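You operate a simulated robot arm through the tools that you are given. There is no shell and no other tool.

Carry out the task below with a simulated two-armed robot. There is one attempt and no reset: what you move stays moved.

TASK
Show the loose copper electrode sharp at 30x on the grey microscope's screen.
Fine: it stands between the two microscopes; lamp on 2. Set down upright: copper electrode.

Only the result counts: the job must be done as asked and must still hold three seconds after the hand-in. Knocking over, shifting, dropping, spilling or breaking anything else fails it.

THE ROBOT
Two 7-joint arms with fingered hands on one trunk that stands fixed in place. Base frame: the origin is at the foot of the trunk, x ahead of it, y to its left, z up; the work surface is at about z = 0.78. Lengths are in m, angles in degrees, forces in N, time in s.
The left shoulder is at [0.029, 0.173, 1.397], the right one opposite. With the tool pointing down near the work surface each hand reaches from about 0.1 to 0.6 m from the base axis, measured 20 degrees to its own side. Payload 3.5 kg a hand.
Tool frame (each hand has its own): the origin (TCP) lies between the finger pads and is the grasp point; the fingertips stand 0.03 m ahead of it; z points along the fingers, y is the line along which they close. The gripper opens to 0.104 m; its body begins 0.035 m behind the TCP. The gripper is a hand of 3 fingers: y runs from the thumb to the fingers, the wrist lies at [-0.015, -0.104, -0.178] in the tool frame, and closing takes about 1.5 s.
Orientation is told as [roll, pitch, yaw] about the base's x, y, z axes, in that order, counted from this pose: with the fingers straight down and the wrist toward the robot, the tool's x, y and z point along [0, 1, 0], [1, 0, 0] and [0, 0, -1] of the base frame.

THE INTERFACE
- The arms move only by the tool servo_tool. It takes "left_deltas", "right_deltas" or both (then of equal length, played together; a hand with none holds still); each is a list of rows, each a list of 2 entries, a list of its own where there are three numbers: the shift along the tool's x, y, z in m, then the turn, a rotation vector about the tool's x, y, z in degrees. In form: [[[x, y, z], [wx, wy, wz]], ...]. A call has 1 to 20 rows; each row shifts and turns the commanded pose from where the row before left it, along the tool's axes as they then stand. "left_claw" and "right_claw" are, for a hand that has rows, the opening, from 0 (shut) to 1 (fully open), set as the call begins (left out, the last holds). A row lasts 0.2 s, in which the tool goes at most 0.05 m and 8.6 degrees; a call with a longer step from one row to the next is refused whole, and so is a gripper value outside its range. Where a pose cannot be reached the arm comes as near as it can. A force on the tool above 40 N (or 10 N above the force at the start of the call, whichever is more), or a blocked arm, ends the call early, and 0.2 s more pass. The fingers move at their own pace (about 0.072 m/s each) and stop on an object; they squeeze with about 31 N. The grip force told is the motor's: it shows also when the fingers shut on nothing. Time passes only in rows, and 0.2 s behind the last, so rows that do not move let the fingers close. It gives the time, the measured TCP pose, the force on the tool (base axes), the opening and the grip force at its end, in the units of the frame above (readings bear some noise), with the torque about the TCP (base axes, N m) and any sound that the robot's microphone picked up, and new pictures: "pictures" is both (left out), scene, wrist or none (wrist: the cameras of the hands that moved).
- Cameras (640 x 400 px; columns grow to the right, rows downward): "scene" is now at [0.0916, -0.0575, 1.5812]; the picture's right is [-0.61, -0.79, 0.00], its down [-0.39, 0.31, -0.87] and it looks along [0.68, -0.53, -0.50] (base axes); focal length 214 px, centre (320, 200). "left" rides on the left gripper at [-0.064, -0.094, -0.117] in its tool frame; the picture's right is [-0.72, -0.33, 0.61], its down [0.64, -0.65, 0.40] and it looks along [0.27, 0.68, 0.68] (tool axes); focal length 238 px, centre (320, 200). "right" rides on the right gripper at [0.064, -0.094, -0.117] in its tool frame; the picture's right is [-0.72, 0.33, -0.61], its down [-0.64, -0.65, 0.40] and it looks along [-0.27, 0.68, 0.68] (tool axes); focal length 238 px, centre (320, 200).
- slide_trunk(by): moves the trunk up (or, below 0, down) by that many m; the arms and the scene camera ride with it, the base frame stays. It gives what a move gives, with no picture.
- set_fingers(index, middle, thumb_bend, thumb_turn, hand): sets how far each is bent, from 0 (flat) to 1 (curled in); at 0.3 the hand is open as for a grip, at 0.7 the pads meet at the TCP. One left out holds its place. A second passes; each finger stops where it meets its share of the squeeze, and holds until it gets a number again. A gripper value or a shape takes the hand back. It gives what a move gives, with no picture; readings hold the bend of each and the force on the fingers (four entries, about 0 where the hand has none), thumb and palm. thumb_turn goes from beside the hand (0) to across from the fingers (1), as for a grip.
- grasp_type(shape, hand): the hand has 3 fingers and takes this shape, open, in about a second: jaw (thumb against the fingers, like two jaws); tri (thumb and two fingers); tip (a fingertip pinch); poke (one finger out to press); point (the index stretched); flat (the hand flat); cup (the hand cupped); fist (a fist). The gripper value then closes the fingers along that shape, each until it touches; the sizes above hold for jaw. It gives what a move gives, with no picture.
- head_to(pan, tilt): turns the head with the scene camera to pan (to the left, within 86 degrees either way) and tilt (down, from -29 to 69), counted from straight ahead of the robot (the tilt from the chest, where the trunk bows). It gives what a move gives, and a new picture of the scene camera.
- pixel_to_xyz(camera, pixels): there is no depth. For up to 12 entries [column, row, z] of the newest picture of that camera ("zoom" is the newest enlarged one), the place [x, y] in the base frame at which the ray of that pixel passes the height z, good to about 0.002 m. It takes no simulated time.
- close_up(camera, box): a new picture of the part [left, top, right, bottom] of that camera's present view, enlarged. It takes no simulated time.
- sign_off(): hands the job in; it is judged then, once.

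Open the grippers and draw the arms clear of the work before you hand the job in, unless the task says otherwise.

The tools are called after ">>>" as a command line: name --argument value ..., lists and objects as JSON in quotes. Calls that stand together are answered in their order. servo_tool: Moves the arms, as the interface text tells. Its arguments: {"type":"object","properties":{"left_deltas":{"type":"array","items":{"type":"array"}},"left_claw":{"type":"number"},"right_deltas":{"type":"array","items":{"type":"array"}},"right_claw":{"type":"number"},"pictures":{"type":"string","enum":["both","scene","wrist","none"]}},"required":[]} The other tools are called the same way: slide_trunk (by) moves the trunk up or down; grasp_type (shape, hand) gives the hand a shape; set_fingers (index, middle, thumb_bend, thumb_turn, hand) moves the fingers one by one; head_to (pan, tilt) turns the head that bears the scene camera; pixel_to_xyz (camera, pixels) gives the place at which the rays of pixels pass given heights; close_up (camera, box) takes an enlarged picture of a part of a camera's view; sign_off () hands the job in.

At the start:

```text
time_s: 0.0
left_eef_pos: [0.341, -0.0641, 1.482]
left_tool_rot: [0.0, 0.0, 0.1]
left_wrist_force: [-1.1, -0.3, 1.1]
left_wrist_torque: [0.02, 0.02, 0.02]
left_opening: 0.1038
left_grip_force: 0.0
left_shape: jaw
left_bend: [0.3, 0.3, 0.3, 0.98]
left_finger forces: [0.1, 0.1, 0.0, 0.1, 0.0, 0.0]
right_eef_pos: [0.2568, -0.3985, 1.4745]
right_tool_rot: [-0.1, 0.0, -0.1]
right_wrist_force: [-0.3, -0.8, 0.5]
right_wrist_torque: [-0.05, 0.0, -0.03]
right_opening: 0.1034
right_grip_force: 0.0
right_shape: jaw
right_bend: [0.3, 0.3, 0.3, 0.98]
right_finger forces: [0.1, 0.0, 0.0, 0.1, 0.0, 0.0]
trunk travel left (down, up): [-0.492, 0.262]
head pan, tilt (commanded): [-38.0, 29.8]
```

scene: 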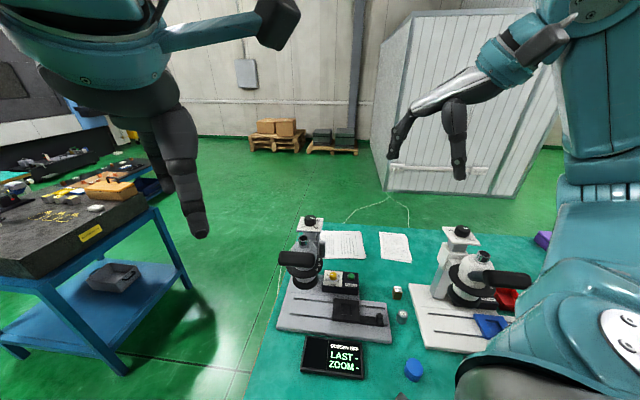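
right: 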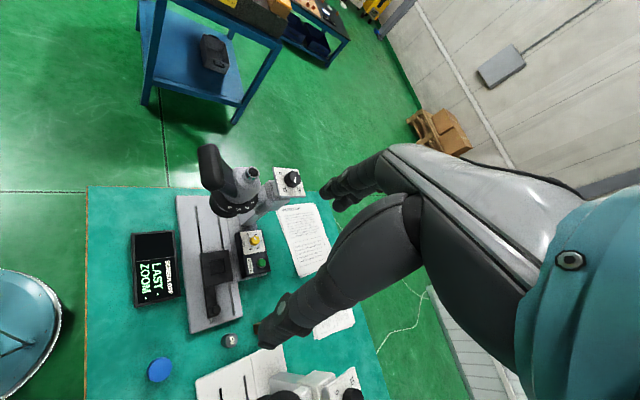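
left: 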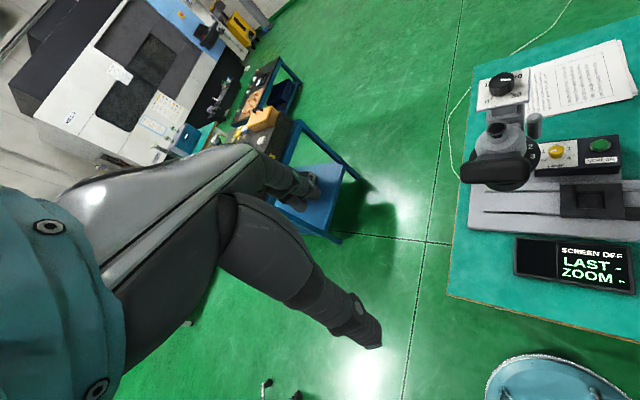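

The scene shows two microscopes: a grey one (about column 330, row 290) and a white one (column 465, row 280), with small objects between them at about (397,292) and (402,317). I take enlarged views to read the labels and notes.

>>> close_up --camera "scene" --box '[260, 200, 420, 300]'

>>> close_up --camera "scene" --box '[260, 280, 420, 380]'

>>> close_up --camera "scene" --box '[380, 210, 540, 310]'

>>> close_up --camera "scene" --box '[360, 280, 520, 380]'

>>> close_up --camera "left" --box '[440, 40, 640, 165]'

>>> close_up --camera "left" --box '[440, 120, 640, 310]'

>>> close_up --camera "right" --box '[100, 140, 350, 296]'

>>> close_up --camera "right" --box '[100, 240, 350, 396]'

```text
4.00 times, centred on (340, 250) of scene
```

zoom: 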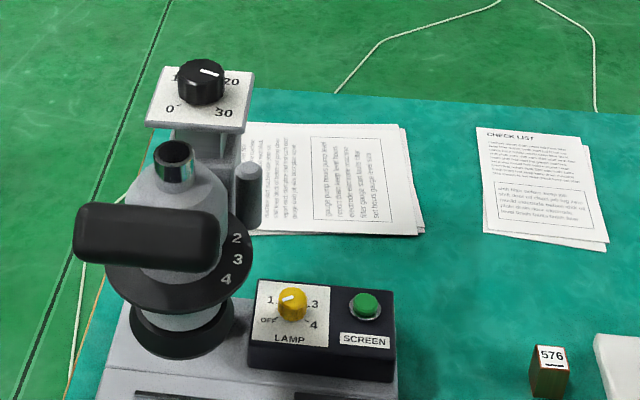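

```text
4.00 times, centred on (340, 330) of scene
```

zoom: 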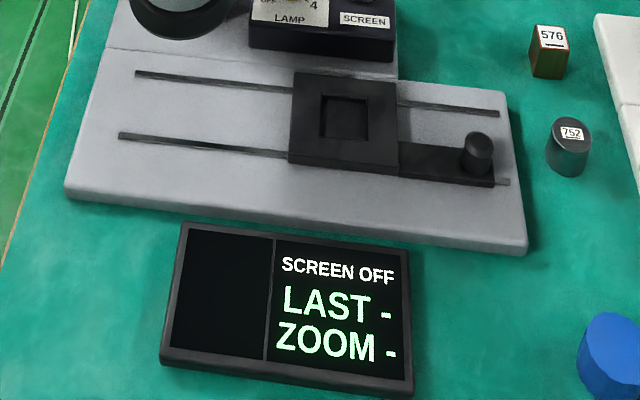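

```text
4.00 times, centred on (460, 260) of scene
```

zoom: 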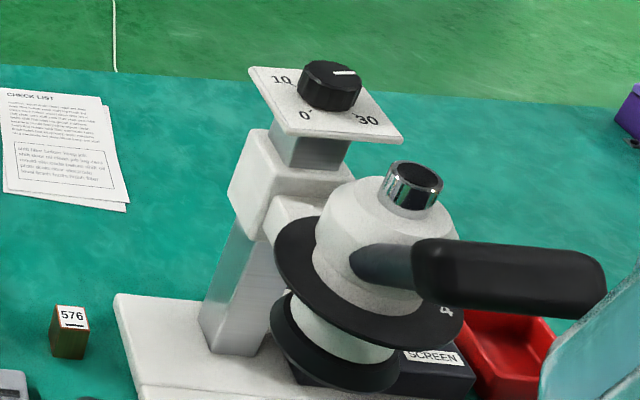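

```text
4.00 times, centred on (440, 330) of scene
```

zoom: 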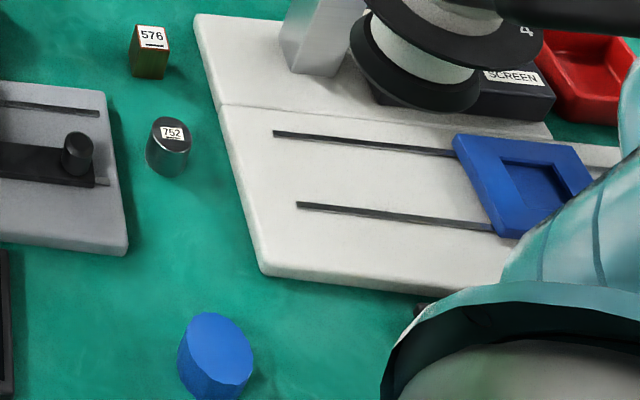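

```text
3.20 times, centred on (540, 102) of left
```

zoom: 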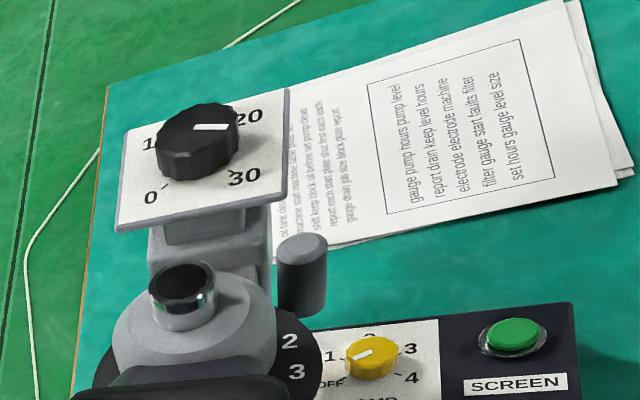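

```text
2.11 times, centred on (540, 215) of left
```

zoom: 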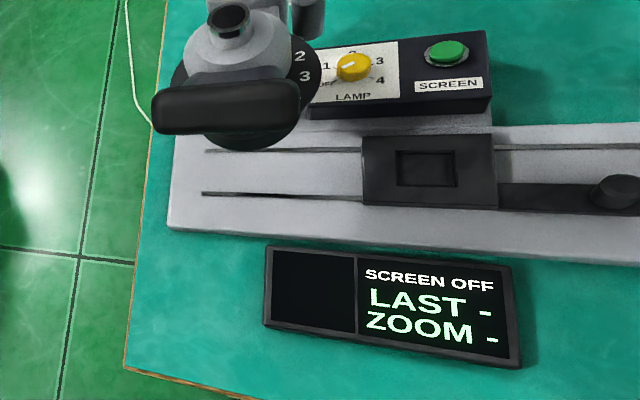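

```text
2.56 times, centred on (225, 218) of right
```

zoom: 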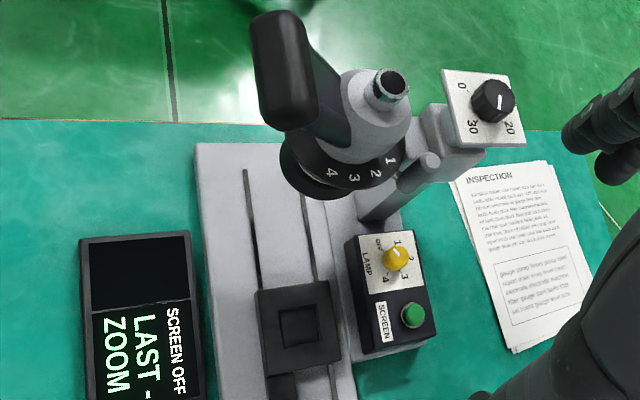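

```text
2.56 times, centred on (225, 318) of right
```

zoom: 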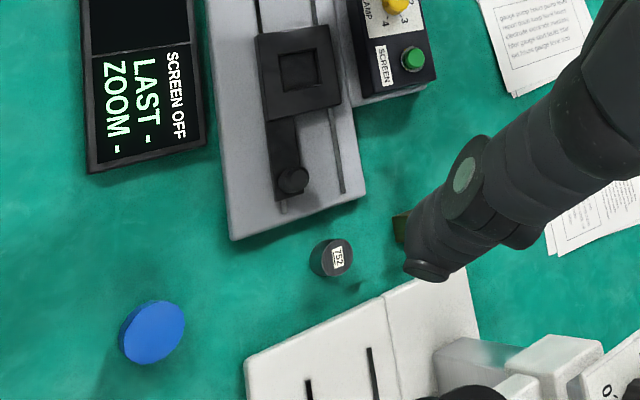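

Two small parts stand between the microscopes: a brownish block "576" and a grey cylinder "752". I turn the head to centre the work area and look closer at the parts and the papers.

>>> head_to --pan -40 --tilt 50

```text
time_s: 0.8
left_eef_pos: [0.3405, -0.0653, 1.4814]
left_tool_rot: [0.0, 0.0, 0.2]
left_wrist_force: [0.6, 0.2, -0.1]
left_wrist_torque: [0.01, 0.02, -0.01]
left_opening: 0.1037
left_grip_force: 0.0
left_shape: jaw
left_bend: [0.3, 0.3, 0.3, 0.98]
left_finger forces: [0.0, 0.1, 0.0, 0.1, 0.0, 0.1]
right_eef_pos: [0.2574, -0.3988, 1.4737]
right_tool_rot: [-0.2, 0.0, 0.0]
right_wrist_force: [-0.7, -0.1, 0.0]
right_wrist_torque: [0.02, -0.04, -0.03]
right_opening: 0.1036
right_grip_force: 0.0
right_shape: jaw
right_bend: [0.3, 0.3, 0.3, 0.98]
right_finger forces: [0.0, 0.1, 0.0, 0.0, 0.0, 0.0]
trunk travel left (down, up): [-0.492, 0.262]
head pan, tilt (commanded): [-40.0, 50.0]
```

scene: 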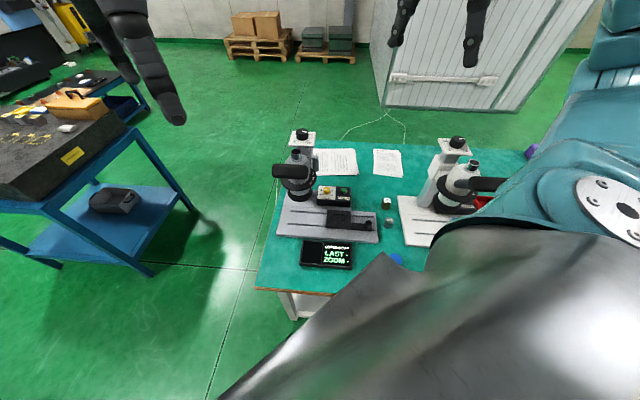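

The workbench with both microscopes is now in the middle of the view. I zoom on parts and papers and get positions.

>>> close_up --camera "scene" --box '[360, 190, 424, 230]'

>>> close_up --camera "scene" --box '[310, 140, 406, 200]'

>>> close_up --camera "scene" --box '[264, 120, 392, 200]'

>>> close_up --camera "scene" --box '[264, 180, 392, 260]'

>>> pixel_to_xyz --camera "scene" --pixels '[[386, 206, 0.78], [389, 225, 0.78], [256, 288, 0.78], [303, 130, 1.1], [366, 223, 0.85], [343, 190, 0.85], [325, 190, 0.85], [277, 234, 0.8], [378, 242, 0.8], [340, 222, 0.82], [299, 150, 1.0], [397, 258, 0.8]]'

```text
10.00 times, centred on (392, 210) of scene
```

zoom: 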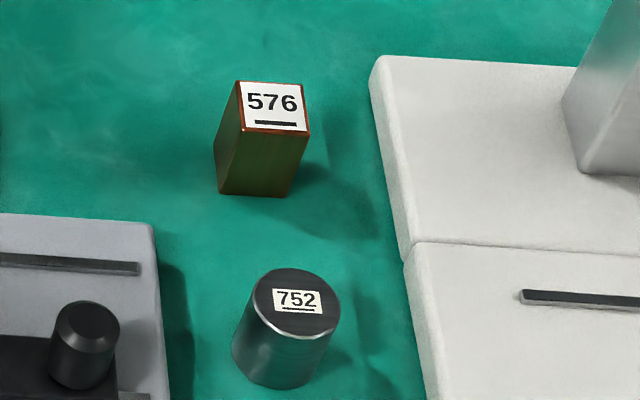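

```text
6.67 times, centred on (358, 170) of scene
```

zoom: 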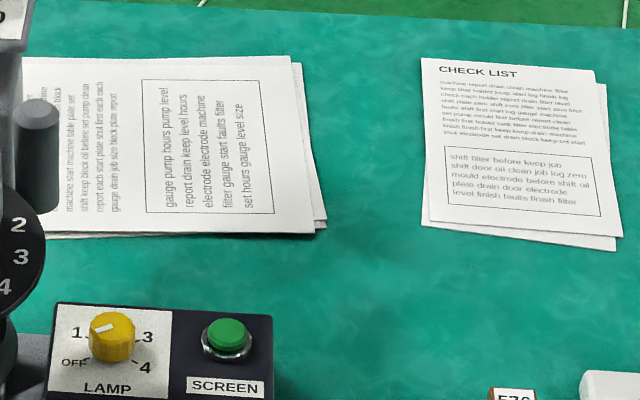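

```text
5.00 times, centred on (328, 160) of scene
```

zoom: 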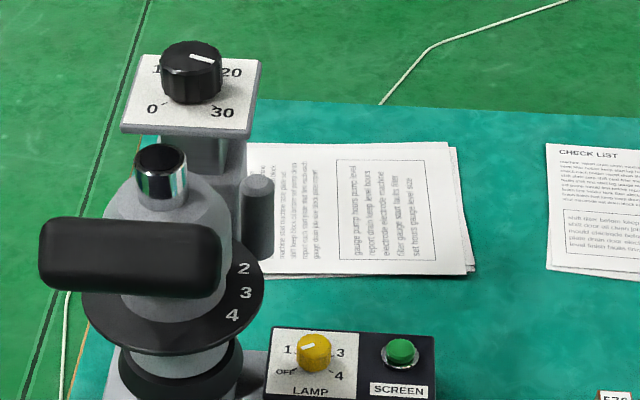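

```text
5.00 times, centred on (328, 220) of scene
```

zoom: 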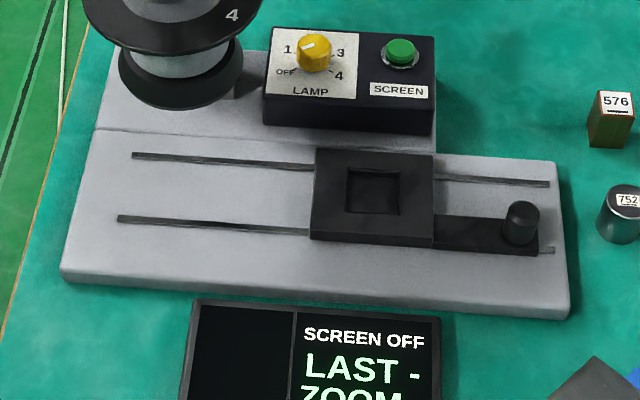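

```text
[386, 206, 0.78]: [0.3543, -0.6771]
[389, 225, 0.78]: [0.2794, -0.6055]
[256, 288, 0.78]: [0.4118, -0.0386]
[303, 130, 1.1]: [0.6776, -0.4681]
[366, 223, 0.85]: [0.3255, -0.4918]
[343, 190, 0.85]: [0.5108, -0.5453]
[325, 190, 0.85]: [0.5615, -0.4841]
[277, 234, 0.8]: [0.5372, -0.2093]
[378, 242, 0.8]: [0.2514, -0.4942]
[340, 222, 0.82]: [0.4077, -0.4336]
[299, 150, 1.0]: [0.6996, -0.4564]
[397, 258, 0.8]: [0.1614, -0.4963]
```

Block 576 has copper-coloured edges, so it is the likely electrode; 752 is a grey steel cylinder. I triangulate the controls using both the scene and right-hand camera.

>>> pixel_to_xyz --camera "scene" --pixels '[[302, 134, 0.8], [302, 134, 1.2], [326.6, 189, 0.8], [326.6, 189, 1.0], [344.4, 190, 0.8], [344.4, 190, 1.0], [338.4, 218, 0.8], [338.4, 218, 1.0], [368.4, 222.4, 0.8], [368.4, 222.4, 1.0], [296, 151.6, 0.8], [296, 151.6, 1.2]]'

>>> pixel_to_xyz --camera "right" --pixels '[[291.4, 179, 0.8], [291.4, 179, 1.2], [254.7, 240.8, 0.8], [254.7, 240.8, 1.0], [261.3, 262.3, 0.8], [261.3, 262.3, 1.0], [217.2, 267.3, 0.8], [217.2, 267.3, 1.0], [214, 309.5, 0.8], [214, 309.5, 1.0], [252.3, 173.2, 0.8], [252.3, 173.2, 1.2]]'

>>> pixel_to_xyz --camera "scene" --pixels '[[387.3, 200.3, 0.78], [387.3, 200.3, 0.9], [389.6, 219.6, 0.78], [389.6, 219.6, 0.9]]'

>>> pixel_to_xyz --camera "right" --pixels '[[230.9, 338.8, 0.78], [230.9, 338.8, 0.9]]'

```text
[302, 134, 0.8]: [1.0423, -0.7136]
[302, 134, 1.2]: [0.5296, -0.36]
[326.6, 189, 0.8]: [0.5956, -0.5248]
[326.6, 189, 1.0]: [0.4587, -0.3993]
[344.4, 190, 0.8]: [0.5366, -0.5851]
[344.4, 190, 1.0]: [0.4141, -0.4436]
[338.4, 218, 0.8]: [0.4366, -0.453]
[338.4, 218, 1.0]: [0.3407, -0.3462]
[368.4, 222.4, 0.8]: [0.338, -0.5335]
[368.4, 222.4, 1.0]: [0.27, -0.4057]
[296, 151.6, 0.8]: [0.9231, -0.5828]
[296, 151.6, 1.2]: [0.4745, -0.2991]
```

```text
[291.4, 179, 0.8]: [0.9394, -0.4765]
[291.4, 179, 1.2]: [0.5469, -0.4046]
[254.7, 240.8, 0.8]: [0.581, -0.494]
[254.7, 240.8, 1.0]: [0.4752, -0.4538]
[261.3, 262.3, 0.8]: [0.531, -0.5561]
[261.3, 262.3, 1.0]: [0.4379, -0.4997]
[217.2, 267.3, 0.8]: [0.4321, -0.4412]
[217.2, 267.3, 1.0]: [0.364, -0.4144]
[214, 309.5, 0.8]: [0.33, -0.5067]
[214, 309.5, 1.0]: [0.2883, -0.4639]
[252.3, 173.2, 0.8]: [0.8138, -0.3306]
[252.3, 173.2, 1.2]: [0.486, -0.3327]
```

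```text
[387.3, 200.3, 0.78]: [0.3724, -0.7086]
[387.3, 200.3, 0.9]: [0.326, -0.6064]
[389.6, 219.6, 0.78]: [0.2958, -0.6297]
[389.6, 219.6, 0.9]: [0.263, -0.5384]
```

```text
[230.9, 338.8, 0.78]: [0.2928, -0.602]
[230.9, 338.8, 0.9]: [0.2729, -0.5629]
```

The optical head sits near (0.523, -0.332), the top knob near (0.609, -0.416, 1.137), stage pocket near (0.422, -0.437, 0.83). I look closer at the microscope head from both cameras.

>>> close_up --camera "right" --box '[185, 130, 313, 210]'

>>> close_up --camera "scene" --box '[268, 122, 332, 162]'

>>> close_up --camera "scene" --box '[268, 155, 332, 195]'

>>> close_up --camera "left" --box '[450, 60, 594, 150]'

>>> close_up --camera "left" --box '[450, 110, 594, 200]'

>>> close_up --camera "scene" --box '[410, 125, 538, 205]'

```text
5.00 times, centred on (249, 170) of right
```

zoom: 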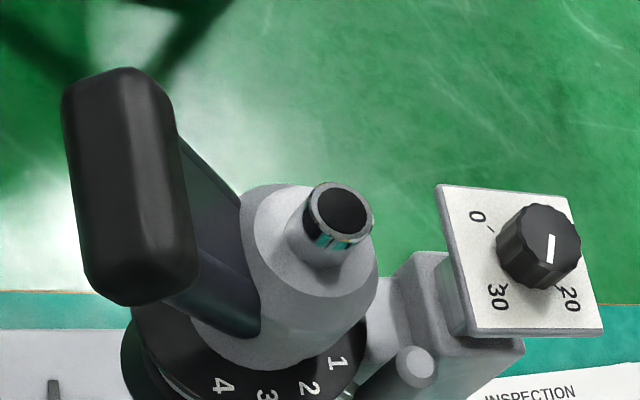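

```text
10.00 times, centred on (300, 142) of scene
```

zoom: 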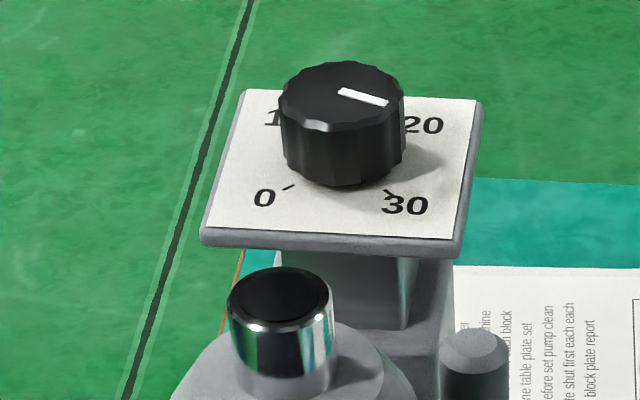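

```text
10.00 times, centred on (300, 175) of scene
```

zoom: 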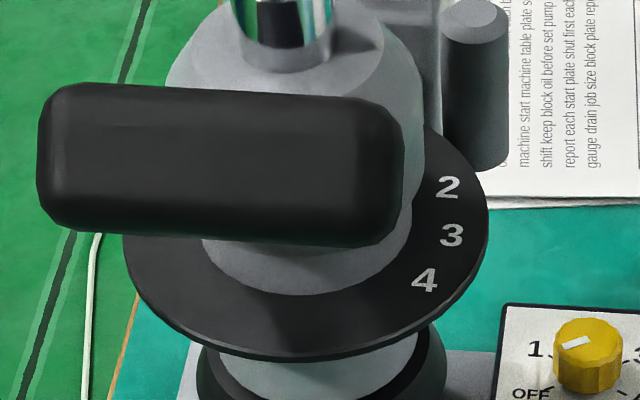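

```text
4.44 times, centred on (522, 105) of left
```

zoom: 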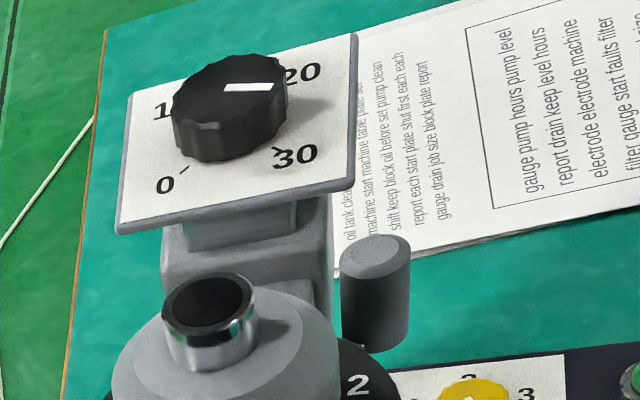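

```text
4.44 times, centred on (522, 155) of left
```

zoom: 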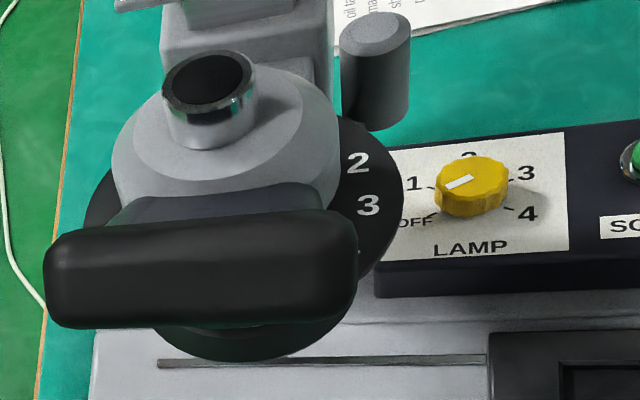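

```text
5.00 times, centred on (474, 165) of scene
```

zoom: 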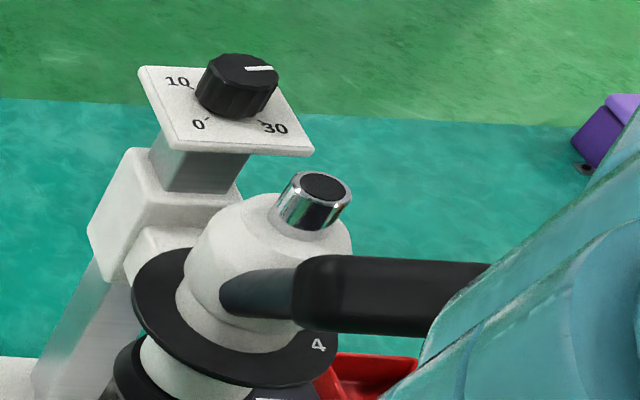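

The top knob is marked 0–30, the black ring 1–4 with a handle, the lamp 1–4 with its pointer near 1. I lower the trunk a bit to gain reach and see closer.

>>> slide_trunk --by -0.15

>>> head_to --pan -42 --tilt 42

```text
time_s: 2.6
left_eef_pos: [0.3392, -0.0655, 1.3322]
left_tool_rot: [0.0, 0.0, 0.1]
left_wrist_force: [0.0, -0.8, 0.2]
left_wrist_torque: [-0.01, 0.02, -0.01]
left_opening: 0.1037
left_grip_force: 0.0
left_shape: jaw
left_bend: [0.3, 0.3, 0.3, 0.98]
left_finger forces: [0.0, 0.0, 0.0, 0.0, 0.0, 0.0]
right_eef_pos: [0.2559, -0.3989, 1.3251]
right_tool_rot: [-0.3, 0.0, 0.0]
right_wrist_force: [0.4, -0.1, 0.0]
right_wrist_torque: [0.02, 0.0, 0.02]
right_opening: 0.1034
right_grip_force: 0.0
right_shape: jaw
right_bend: [0.3, 0.3, 0.3, 0.98]
right_finger forces: [0.1, 0.1, 0.0, 0.1, 0.0, 0.0]
trunk travel left (down, up): [-0.342, 0.412]
head pan, tilt (commanded): [-40.0, 50.0]
```

```text
time_s: 3.3
left_eef_pos: [0.3406, -0.0666, 1.3315]
left_tool_rot: [0.0, 0.0, 0.2]
left_wrist_force: [-0.1, -0.7, 0.8]
left_wrist_torque: [-0.01, 0.02, 0.0]
left_opening: 0.1032
left_grip_force: 0.0
left_shape: jaw
left_bend: [0.3, 0.3, 0.3, 0.98]
left_finger forces: [0.0, 0.0, 0.1, 0.0, 0.0, 0.1]
right_eef_pos: [0.2573, -0.3996, 1.3246]
right_tool_rot: [-0.2, 0.0, -0.1]
right_wrist_force: [-0.1, -0.1, -0.9]
right_wrist_torque: [0.02, -0.03, 0.0]
right_opening: 0.1035
right_grip_force: 0.0
right_shape: jaw
right_bend: [0.3, 0.3, 0.3, 0.98]
right_finger forces: [0.0, 0.0, 0.0, 0.0, 0.0, 0.0]
trunk travel left (down, up): [-0.342, 0.412]
head pan, tilt (commanded): [-42.0, 42.0]
```

scene: 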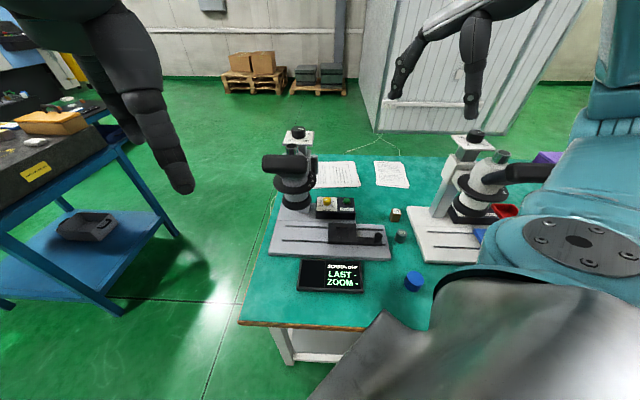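

The lower view is clear. I zoom on the block and the space around it to measure position, size and orientation.

>>> close_up --camera "scene" --box '[370, 200, 434, 240]'

```text
10.00 times, centred on (402, 220) of scene
```

zoom: 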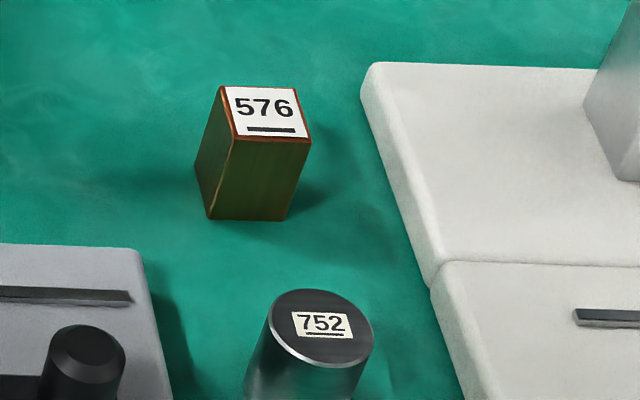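

I query the block's corners at the table height and at trial top heights.

>>> pixel_to_xyz --camera "zoom" --pixels '[[209, 218, 0.78], [284, 221, 0.78], [195, 166, 0.78], [220, 86, 0.83], [298, 87, 0.83], [311, 138, 0.83], [233, 140, 0.83], [220, 86, 0.84], [298, 87, 0.84], [311, 138, 0.84], [233, 140, 0.84]]'

>>> pixel_to_xyz --camera "zoom" --pixels '[[430, 285, 0.78], [362, 85, 0.78], [170, 400, 0.78], [140, 250, 0.78], [305, 305, 0.84], [270, 330, 0.84], [373, 330, 0.84], [320, 290, 0.84], [320, 365, 0.84]]'

```text
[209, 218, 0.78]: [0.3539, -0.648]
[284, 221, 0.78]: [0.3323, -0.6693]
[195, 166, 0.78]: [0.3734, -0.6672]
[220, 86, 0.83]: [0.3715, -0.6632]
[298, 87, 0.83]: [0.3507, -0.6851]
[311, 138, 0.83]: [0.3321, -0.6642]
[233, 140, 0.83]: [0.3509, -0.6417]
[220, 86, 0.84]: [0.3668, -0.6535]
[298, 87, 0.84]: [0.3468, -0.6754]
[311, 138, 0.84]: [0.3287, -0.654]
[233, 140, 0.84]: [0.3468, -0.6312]
```

```text
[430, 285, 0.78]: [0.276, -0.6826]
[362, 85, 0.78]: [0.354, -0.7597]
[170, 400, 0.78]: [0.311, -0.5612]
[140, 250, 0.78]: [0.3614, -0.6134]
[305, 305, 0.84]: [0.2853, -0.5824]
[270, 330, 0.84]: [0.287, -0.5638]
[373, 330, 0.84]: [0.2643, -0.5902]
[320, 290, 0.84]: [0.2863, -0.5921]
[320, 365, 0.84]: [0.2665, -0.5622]
```

The block is about 0.03 × 0.03 × 0.045 m, centred at (0.353, -0.668), and aligned with the microscopes (45°). I turn the right hand to yaw -45 first and check the pictures.

>>> servo_tool --right_deltas '[[[0, 0, 0], [0, 0, 7.5]], [[0, 0, 0], [0, 0, 7.5]], [[0, 0, 0], [0, 0, 7.5]], [[0, 0, 0], [0, 0, 7.5]], [[0, 0, 0], [0, 0, 7.5]], [[0, 0, 0], [0, 0, 7.5]]]' --right_claw 1

```text
time_s: 4.7
left_eef_pos: [0.3401, -0.0643, 1.3317]
left_tool_rot: [-0.1, 0.0, 0.2]
left_wrist_force: [0.5, 0.3, -0.3]
left_wrist_torque: [-0.02, 0.0, -0.02]
left_opening: 0.1036
left_grip_force: 0.0
left_shape: jaw
left_bend: [0.3, 0.3, 0.3, 0.98]
left_finger forces: [0.1, 0.1, 0.0, 0.0, 0.0, 0.0]
right_eef_pos: [0.2566, -0.3984, 1.324]
right_tool_rot: [-0.1, -0.2, -45.1]
right_wrist_force: [-0.1, -0.2, 0.4]
right_wrist_torque: [-0.01, 0.02, -0.01]
right_opening: 0.1037
right_grip_force: 0.0
right_shape: jaw
right_bend: [0.3, 0.3, 0.3, 0.98]
right_finger forces: [0.1, 0.0, 0.0, 0.0, 0.0, 0.0]
trunk travel left (down, up): [-0.342, 0.412]
head pan, tilt (commanded): [-42.0, 42.0]
```

scene: 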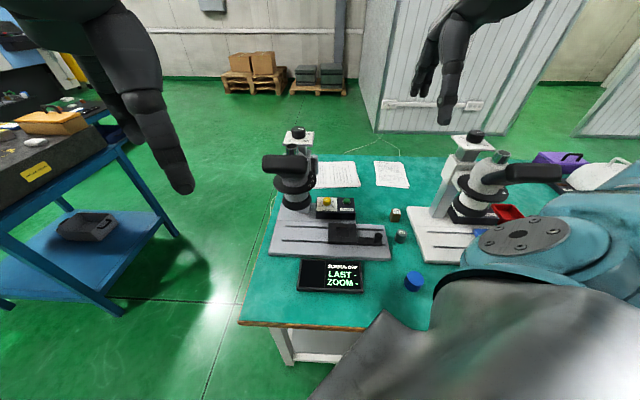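
right: 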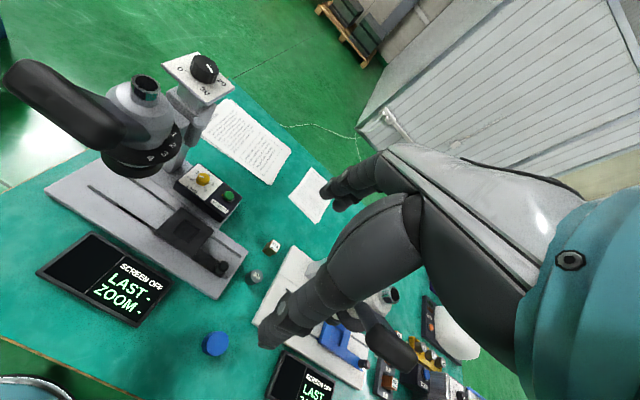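

I move the hand horizontally over the block at the present height.

>>> servo_tool --right_deltas '[[[-0.0175, 0.037, 0], [0, 0, 0]], [[-0.0175, 0.037, 0], [0, 0, 0]], [[-0.0175, 0.037, 0], [0, 0, 0]], [[-0.0175, 0.037, 0], [0, 0, 0]], [[-0.0175, 0.037, 0], [0, 0, 0]], [[-0.0175, 0.037, 0], [0, 0, 0]], [[-0.0175, 0.037, 0], [0, 0, 0]]]'

```text
time_s: 6.3
left_eef_pos: [0.341, -0.0663, 1.3305]
left_tool_rot: [0.0, 0.1, 0.2]
left_wrist_force: [0.3, 0.3, -0.7]
left_wrist_torque: [0.0, -0.03, -0.01]
left_opening: 0.1035
left_grip_force: 0.1
left_shape: jaw
left_bend: [0.3, 0.3, 0.3, 0.98]
left_finger forces: [0.0, 0.0, 0.0, 0.0, 0.0, 0.0]
right_eef_pos: [0.353, -0.6684, 1.3251]
right_tool_rot: [-0.2, 0.0, -44.9]
right_wrist_force: [0.0, 0.4, 0.6]
right_wrist_torque: [0.01, -0.01, 0.02]
right_opening: 0.1036
right_grip_force: 0.0
right_shape: jaw
right_bend: [0.3, 0.3, 0.3, 0.98]
right_finger forces: [0.1, 0.1, 0.1, 0.1, 0.1, 0.0]
trunk travel left (down, up): [-0.342, 0.412]
head pan, tilt (commanded): [-42.0, 42.0]
```

scene: 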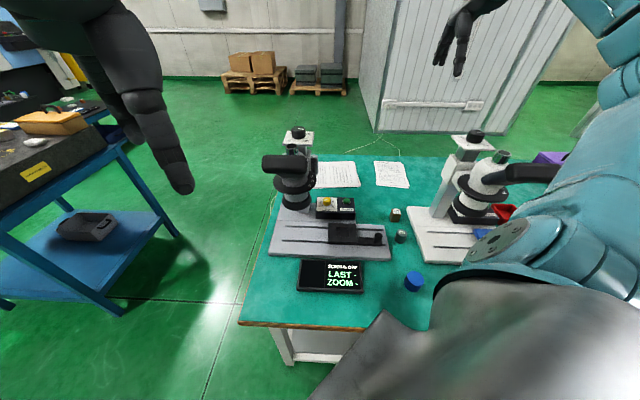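
right: 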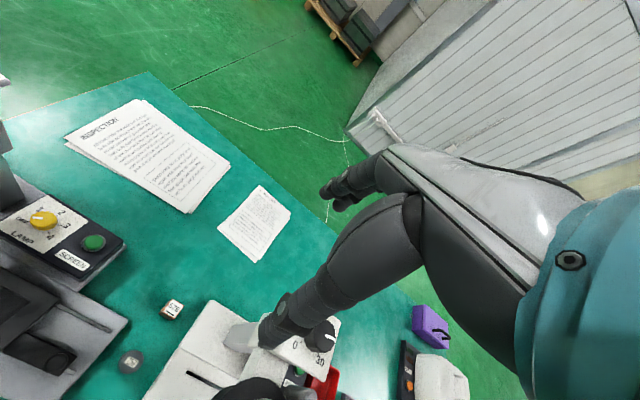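

The hand is over the block. I check where the white microscope's top plate and head are relative to the descent path.

>>> pixel_to_xyz --camera "right" --pixels '[[323, 335, 1.137], [288, 318, 1.11], [340, 320, 1.11], [265, 395, 1.1], [228, 340, 1.0]]'

>>> close_up --camera "right" --box '[140, 260, 380, 400]'

>>> pixel_to_xyz --camera "scene" --pixels '[[475, 133, 1.137], [502, 155, 1.155], [463, 185, 1.0], [510, 175, 1.05], [560, 172, 1.05]]'

```text
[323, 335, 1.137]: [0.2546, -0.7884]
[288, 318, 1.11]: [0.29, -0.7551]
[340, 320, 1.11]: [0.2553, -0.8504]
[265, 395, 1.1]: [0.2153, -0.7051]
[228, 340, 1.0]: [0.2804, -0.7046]
```

```text
2.67 times, centred on (260, 330) of right
```

zoom: 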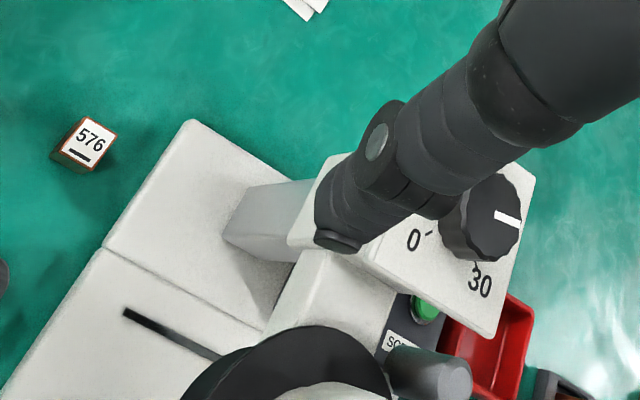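

```text
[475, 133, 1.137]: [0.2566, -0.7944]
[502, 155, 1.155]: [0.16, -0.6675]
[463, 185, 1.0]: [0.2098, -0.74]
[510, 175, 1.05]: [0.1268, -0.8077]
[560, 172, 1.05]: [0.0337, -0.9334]
```

I look at the white microscope's ring from the scene camera to know how much room the wrist has.

>>> close_up --camera "scene" --box '[424, 125, 552, 205]'

>>> close_up --camera "scene" --box '[254, 120, 382, 200]'

```text
5.00 times, centred on (488, 165) of scene
```

zoom: 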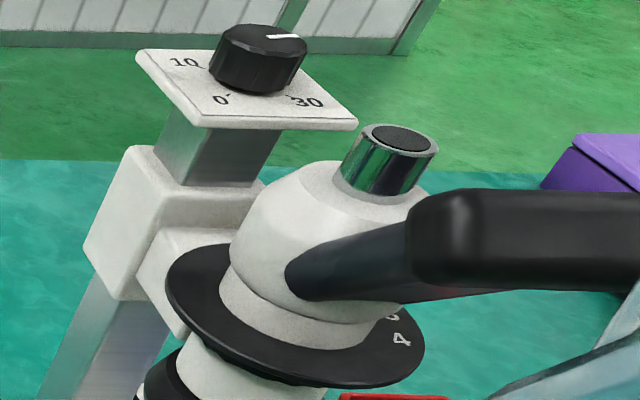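

```text
5.00 times, centred on (318, 160) of scene
```

zoom: 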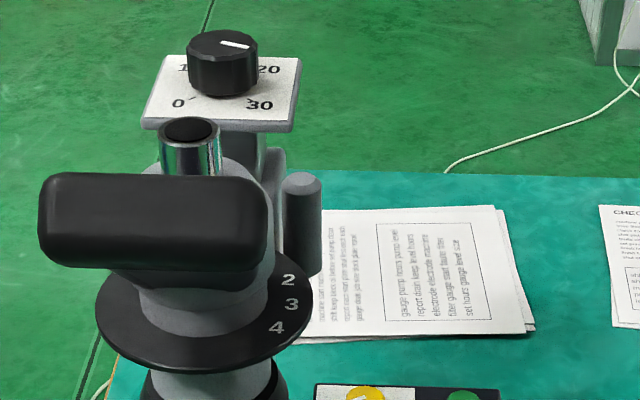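

There should be about 1–2 cm to spare between the wrist and the white ring, so I descend part way and look.

>>> servo_tool --right_deltas '[[[0, 0, 0.045], [0, 0, 0]], [[0, 0, 0.045], [0, 0, 0]], [[0, 0, 0.045], [0, 0, 0]], [[0, 0, 0.045], [0, 0, 0]], [[0, 0, 0.045], [0, 0, 0]]]'

```text
time_s: 7.5
left_eef_pos: [0.3409, -0.0661, 1.3311]
left_tool_rot: [-0.1, 0.1, 0.1]
left_wrist_force: [0.4, -0.6, -0.2]
left_wrist_torque: [-0.02, 0.01, 0.03]
left_opening: 0.1037
left_grip_force: 0.0
left_shape: jaw
left_bend: [0.3, 0.3, 0.3, 0.98]
left_finger forces: [0.0, 0.0, 0.0, 0.0, 0.0, 0.0]
right_eef_pos: [0.3505, -0.6689, 1.0991]
right_tool_rot: [-0.2, -0.1, -45.0]
right_wrist_force: [-0.2, 1.0, 0.2]
right_wrist_torque: [0.0, -0.02, -0.01]
right_opening: 0.1036
right_grip_force: 0.1
right_shape: jaw
right_bend: [0.3, 0.3, 0.3, 0.98]
right_finger forces: [0.0, 0.0, 0.1, 0.0, 0.0, 0.0]
trunk travel left (down, up): [-0.342, 0.412]
head pan, tilt (commanded): [-42.0, 42.0]
```

scene: 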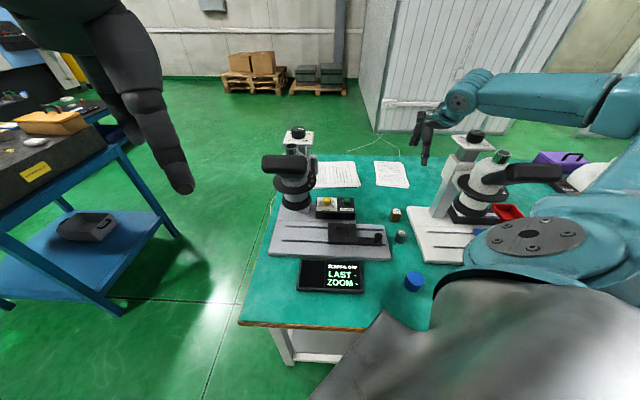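
right: 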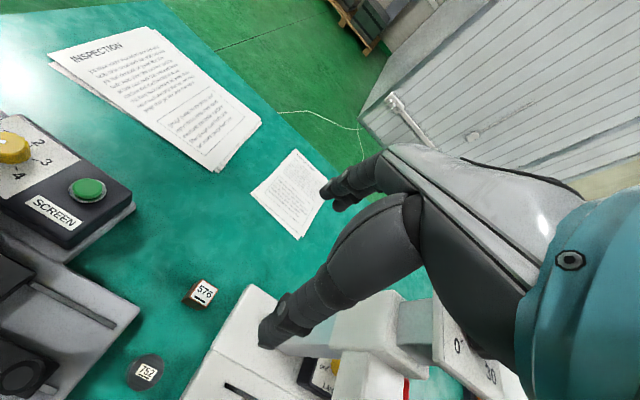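

The elbow swings out to the right, so the forearm lies over the white microscope, and descending this way would hit it. I raise the trunk so the arm can reach down nearly straight between the two microscopes, then descend with the trunk.

>>> slide_trunk --by 0.25

>>> servo_tool --right_deltas '[[[0, 0, 0.04], [0, 0, 0]], [[0, 0, 0.04], [0, 0, 0]], [[0, 0, 0.04], [0, 0, 0]], [[0, 0, 0.04], [0, 0, 0]], [[0, 0, 0.04], [0, 0, 0]]]'

>>> head_to --pan -50 --tilt 40

```text
time_s: 10.1
left_eef_pos: [0.3416, -0.0653, 1.5806]
left_tool_rot: [-0.1, 0.1, 0.2]
left_wrist_force: [-0.2, 0.3, 0.0]
left_wrist_torque: [0.01, -0.03, 0.0]
left_opening: 0.1036
left_grip_force: 0.1
left_shape: jaw
left_bend: [0.3, 0.3, 0.3, 0.98]
left_finger forces: [0.0, 0.1, 0.0, 0.0, 0.0, 0.1]
right_eef_pos: [0.3536, -0.6693, 1.3503]
right_tool_rot: [-0.1, -0.1, -45.0]
right_wrist_force: [-0.2, -0.1, 0.1]
right_wrist_torque: [-0.01, 0.0, 0.01]
right_opening: 0.1035
right_grip_force: 0.1
right_shape: jaw
right_bend: [0.3, 0.3, 0.3, 0.98]
right_finger forces: [0.0, 0.0, 0.0, 0.0, 0.1, 0.1]
trunk travel left (down, up): [-0.592, 0.162]
head pan, tilt (commanded): [-42.0, 42.0]
```

```text
time_s: 11.3
left_eef_pos: [0.3402, -0.0656, 1.5823]
left_tool_rot: [0.0, 0.0, 0.1]
left_wrist_force: [0.6, -0.7, -0.2]
left_wrist_torque: [-0.01, -0.03, -0.03]
left_opening: 0.1033
left_grip_force: 0.0
left_shape: jaw
left_bend: [0.3, 0.3, 0.3, 0.98]
left_finger forces: [0.0, 0.0, 0.0, 0.1, 0.1, 0.1]
right_eef_pos: [0.3516, -0.6732, 1.1512]
right_tool_rot: [-0.1, -0.1, -44.9]
right_wrist_force: [-0.4, -0.6, -0.6]
right_wrist_torque: [0.01, -0.01, 0.03]
right_opening: 0.1038
right_grip_force: 0.0
right_shape: jaw
right_bend: [0.3, 0.3, 0.3, 0.98]
right_finger forces: [0.1, 0.0, 0.0, 0.0, 0.0, 0.0]
trunk travel left (down, up): [-0.592, 0.162]
head pan, tilt (commanded): [-42.0, 42.0]
```

scene: 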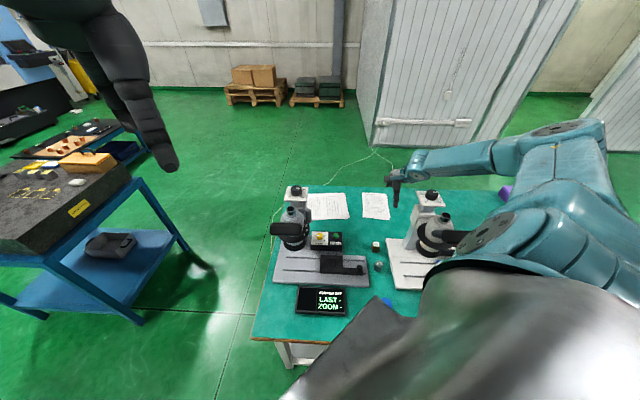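
right: 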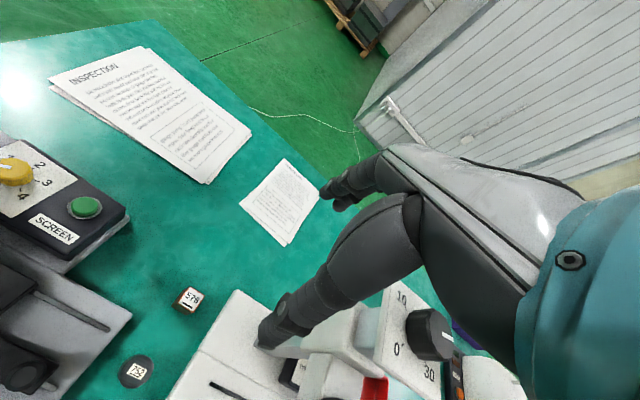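

```text
time_s: 11.9
left_eef_pos: [0.3395, -0.0656, 1.5807]
left_tool_rot: [0.0, 0.0, 0.1]
left_wrist_force: [-0.2, -0.8, 0.1]
left_wrist_torque: [0.0, -0.02, 0.0]
left_opening: 0.1035
left_grip_force: 0.0
left_shape: jaw
left_bend: [0.3, 0.3, 0.3, 0.98]
left_finger forces: [0.0, 0.0, 0.0, 0.1, 0.0, 0.0]
right_eef_pos: [0.3526, -0.6732, 1.1514]
right_tool_rot: [-0.2, -0.2, -45.0]
right_wrist_force: [-0.6, -0.6, -0.4]
right_wrist_torque: [0.02, -0.01, -0.01]
right_opening: 0.1036
right_grip_force: 0.0
right_shape: jaw
right_bend: [0.3, 0.3, 0.3, 0.98]
right_finger forces: [0.1, 0.0, 0.1, 0.0, 0.1, 0.0]
trunk travel left (down, up): [-0.592, 0.162]
head pan, tilt (commanded): [-50.0, 40.0]
```

scene: 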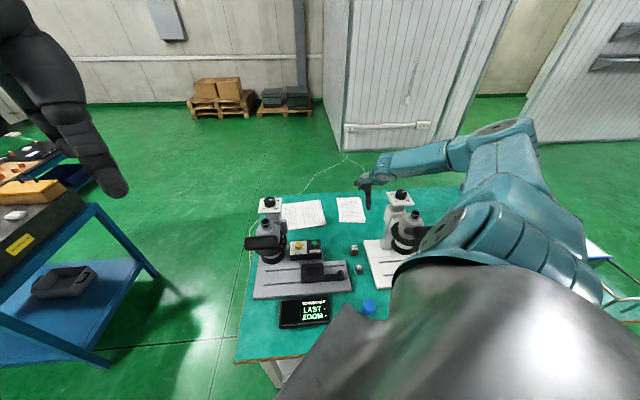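

The forearm is still fairly level with the elbow high to the right. I lower the hand further to about z = 1.0 and look at how the forearm slopes.

>>> servo_tool --right_deltas '[[[0, -0.003, 0.04], [0, 0, 0]], [[0, 0, 0.04], [0, 0, 0]], [[0, 0, 0.04], [0, 0, 0]], [[0, 0, 0.03], [0, 0, 0]]]'

```text
time_s: 12.9
left_eef_pos: [0.3402, -0.0654, 1.5814]
left_tool_rot: [0.0, 0.0, 0.2]
left_wrist_force: [0.6, -0.8, 0.2]
left_wrist_torque: [-0.03, 0.01, 0.02]
left_opening: 0.1039
left_grip_force: 0.1
left_shape: jaw
left_bend: [0.3, 0.3, 0.3, 0.98]
left_finger forces: [0.0, 0.1, 0.1, 0.0, 0.0, 0.0]
right_eef_pos: [0.3538, -0.671, 0.9998]
right_tool_rot: [-0.1, -0.1, -45.0]
right_wrist_force: [-0.1, 0.3, -0.2]
right_wrist_torque: [0.01, -0.02, 0.0]
right_opening: 0.1036
right_grip_force: 0.1
right_shape: jaw
right_bend: [0.3, 0.3, 0.3, 0.98]
right_finger forces: [0.1, 0.0, 0.0, 0.0, 0.0, 0.1]
trunk travel left (down, up): [-0.592, 0.162]
head pan, tilt (commanded): [-50.0, 40.0]
```

scene: 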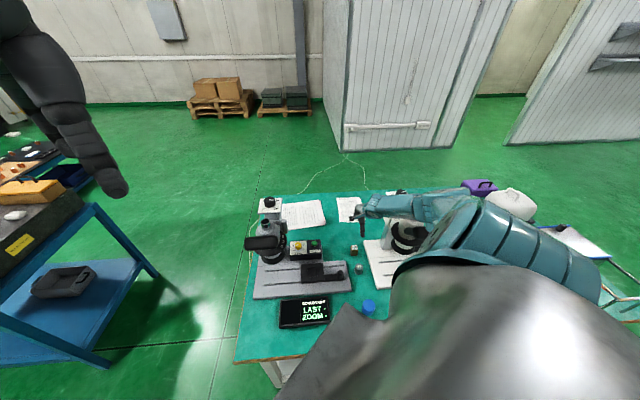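
right: 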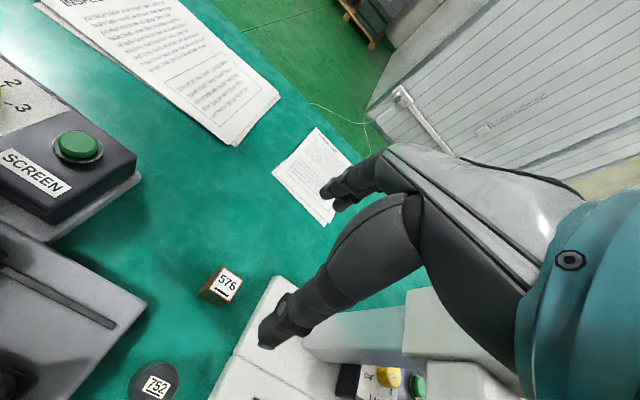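

I check where the elbow and forearm lie by intersecting pixels with plausible heights.

>>> pixel_to_xyz --camera "scene" --pixels '[[470, 205, 1.2], [470, 205, 1.3], [470, 205, 1.4], [430, 205, 1.2], [430, 205, 1.3], [370, 205, 1.178], [540, 230, 1.3], [540, 230, 1.4], [600, 270, 1.4]]'

>>> close_up --camera "scene" --box '[340, 160, 580, 310]'

```text
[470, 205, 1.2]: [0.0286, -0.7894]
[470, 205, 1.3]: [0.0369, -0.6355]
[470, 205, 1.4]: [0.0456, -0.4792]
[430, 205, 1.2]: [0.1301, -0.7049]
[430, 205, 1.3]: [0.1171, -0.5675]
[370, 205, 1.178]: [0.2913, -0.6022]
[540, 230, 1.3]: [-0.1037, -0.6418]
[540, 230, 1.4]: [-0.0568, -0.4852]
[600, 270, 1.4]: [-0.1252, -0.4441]
```

```text
2.67 times, centred on (460, 235) of scene
```

zoom: 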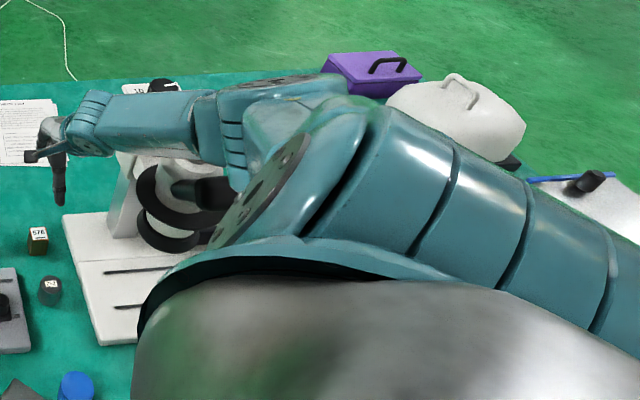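

The forearm runs from about (0.05,-0.48,1.4) to the wrist; straightening the arm moves it away from the white head. I raise the trunk 0.08 and lower the hand 0.08 to straighten it.

>>> slide_trunk --by 0.08

>>> servo_tool --right_deltas '[[[0, -0.002, 0.04], [0, 0, 0]], [[0, -0.001, 0.04], [0, 0, 0]]]'

>>> close_up --camera "scene" --box '[340, 160, 580, 310]'

```text
time_s: 14.1
left_eef_pos: [0.3408, -0.0655, 1.6609]
left_tool_rot: [0.0, 0.0, 0.1]
left_wrist_force: [0.2, 0.5, 0.4]
left_wrist_torque: [0.01, 0.02, -0.01]
left_opening: 0.1035
left_grip_force: 0.1
left_shape: jaw
left_bend: [0.3, 0.3, 0.3, 0.98]
left_finger forces: [0.0, 0.1, 0.0, 0.0, 0.0, 0.0]
right_eef_pos: [0.3513, -0.668, 1.0804]
right_tool_rot: [-0.2, -0.2, -45.0]
right_wrist_force: [0.1, -0.4, -0.3]
right_wrist_torque: [-0.04, 0.02, 0.0]
right_opening: 0.1037
right_grip_force: 0.1
right_shape: jaw
right_bend: [0.3, 0.3, 0.3, 0.98]
right_finger forces: [0.1, 0.1, 0.0, 0.0, 0.0, 0.1]
trunk travel left (down, up): [-0.672, 0.082]
head pan, tilt (commanded): [-50.0, 40.0]
```

```text
time_s: 14.7
left_eef_pos: [0.3422, -0.0648, 1.6615]
left_tool_rot: [-0.1, 0.1, 0.1]
left_wrist_force: [-0.1, 1.2, -0.2]
left_wrist_torque: [0.0, 0.01, 0.03]
left_opening: 0.1035
left_grip_force: 0.1
left_shape: jaw
left_bend: [0.3, 0.3, 0.3, 0.98]
left_finger forces: [0.0, 0.0, 0.1, 0.0, 0.1, 0.0]
right_eef_pos: [0.3458, -0.6598, 1.0075]
right_tool_rot: [-0.1, -0.2, -45.0]
right_wrist_force: [-0.4, 0.0, -0.9]
right_wrist_torque: [-0.01, 0.0, 0.02]
right_opening: 0.1039
right_grip_force: 0.0
right_shape: jaw
right_bend: [0.3, 0.3, 0.3, 0.98]
right_finger forces: [0.0, 0.0, 0.0, 0.0, 0.0, 0.0]
right hand out of reach, approached as far as the arm can: row 2
trunk travel left (down, up): [-0.672, 0.082]
head pan, tilt (commanded): [-50.0, 40.0]
```

scene: 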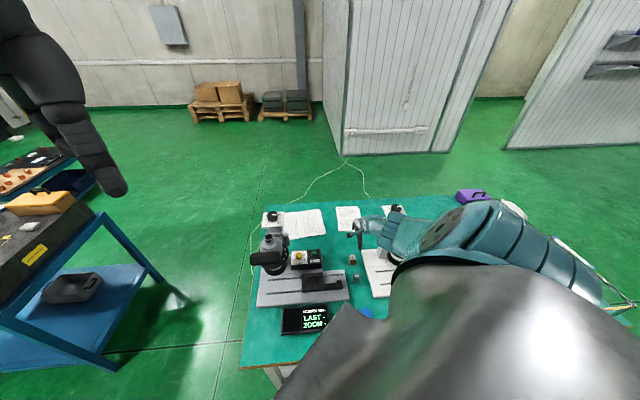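
right: 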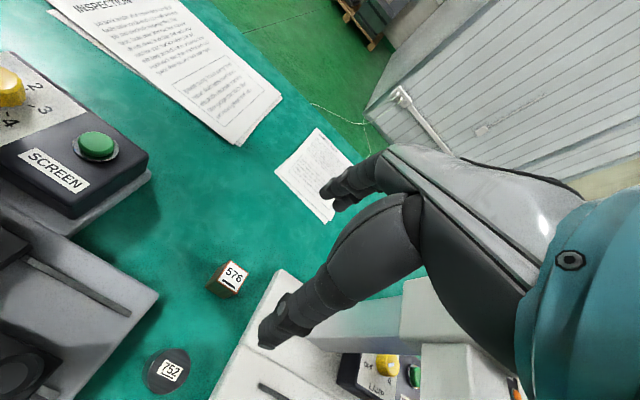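

```text
2.67 times, centred on (460, 235) of scene
```

zoom: 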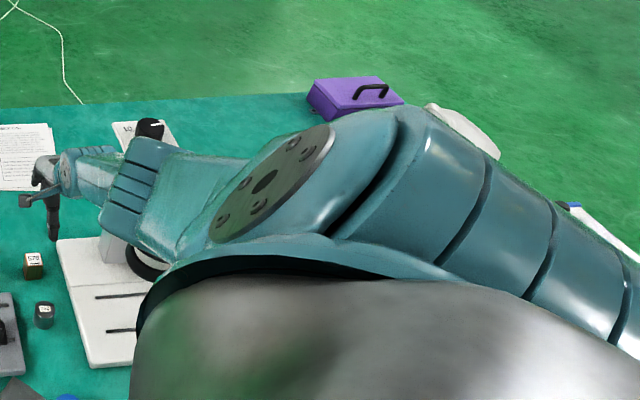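

The arm is now straight (out of reach by about 1 cm), and it passes between the microscopes. I raise the hand slightly, re-centre over the block and check the position.

>>> servo_tool --right_deltas '[[[0, 0.0, -0.02], [0, 0, 0]], [[0, 0.0, -0.02], [0, 0, 0]], [[0, 0.003, 0], [0, 0, 0]]]' --pictures "none"

```text
time_s: 15.5
left_eef_pos: [0.3403, -0.066, 1.6615]
left_tool_rot: [0.0, 0.0, 0.1]
left_wrist_force: [-0.1, -1.0, 0.0]
left_wrist_torque: [0.01, 0.0, -0.02]
left_opening: 0.1037
left_grip_force: 0.1
left_shape: jaw
left_bend: [0.3, 0.3, 0.3, 0.98]
left_finger forces: [0.0, 0.0, 0.1, 0.0, 0.0, 0.0]
right_eef_pos: [0.3467, -0.6597, 1.0475]
right_tool_rot: [-0.2, -0.1, -45.0]
right_wrist_force: [0.6, 0.8, 0.4]
right_wrist_torque: [0.02, 0.01, 0.01]
right_opening: 0.1036
right_grip_force: 0.1
right_shape: jaw
right_bend: [0.3, 0.3, 0.3, 0.98]
right_finger forces: [0.0, 0.1, 0.0, 0.0, 0.0, 0.0]
trunk travel left (down, up): [-0.672, 0.082]
head pan, tilt (commanded): [-50.0, 40.0]
```

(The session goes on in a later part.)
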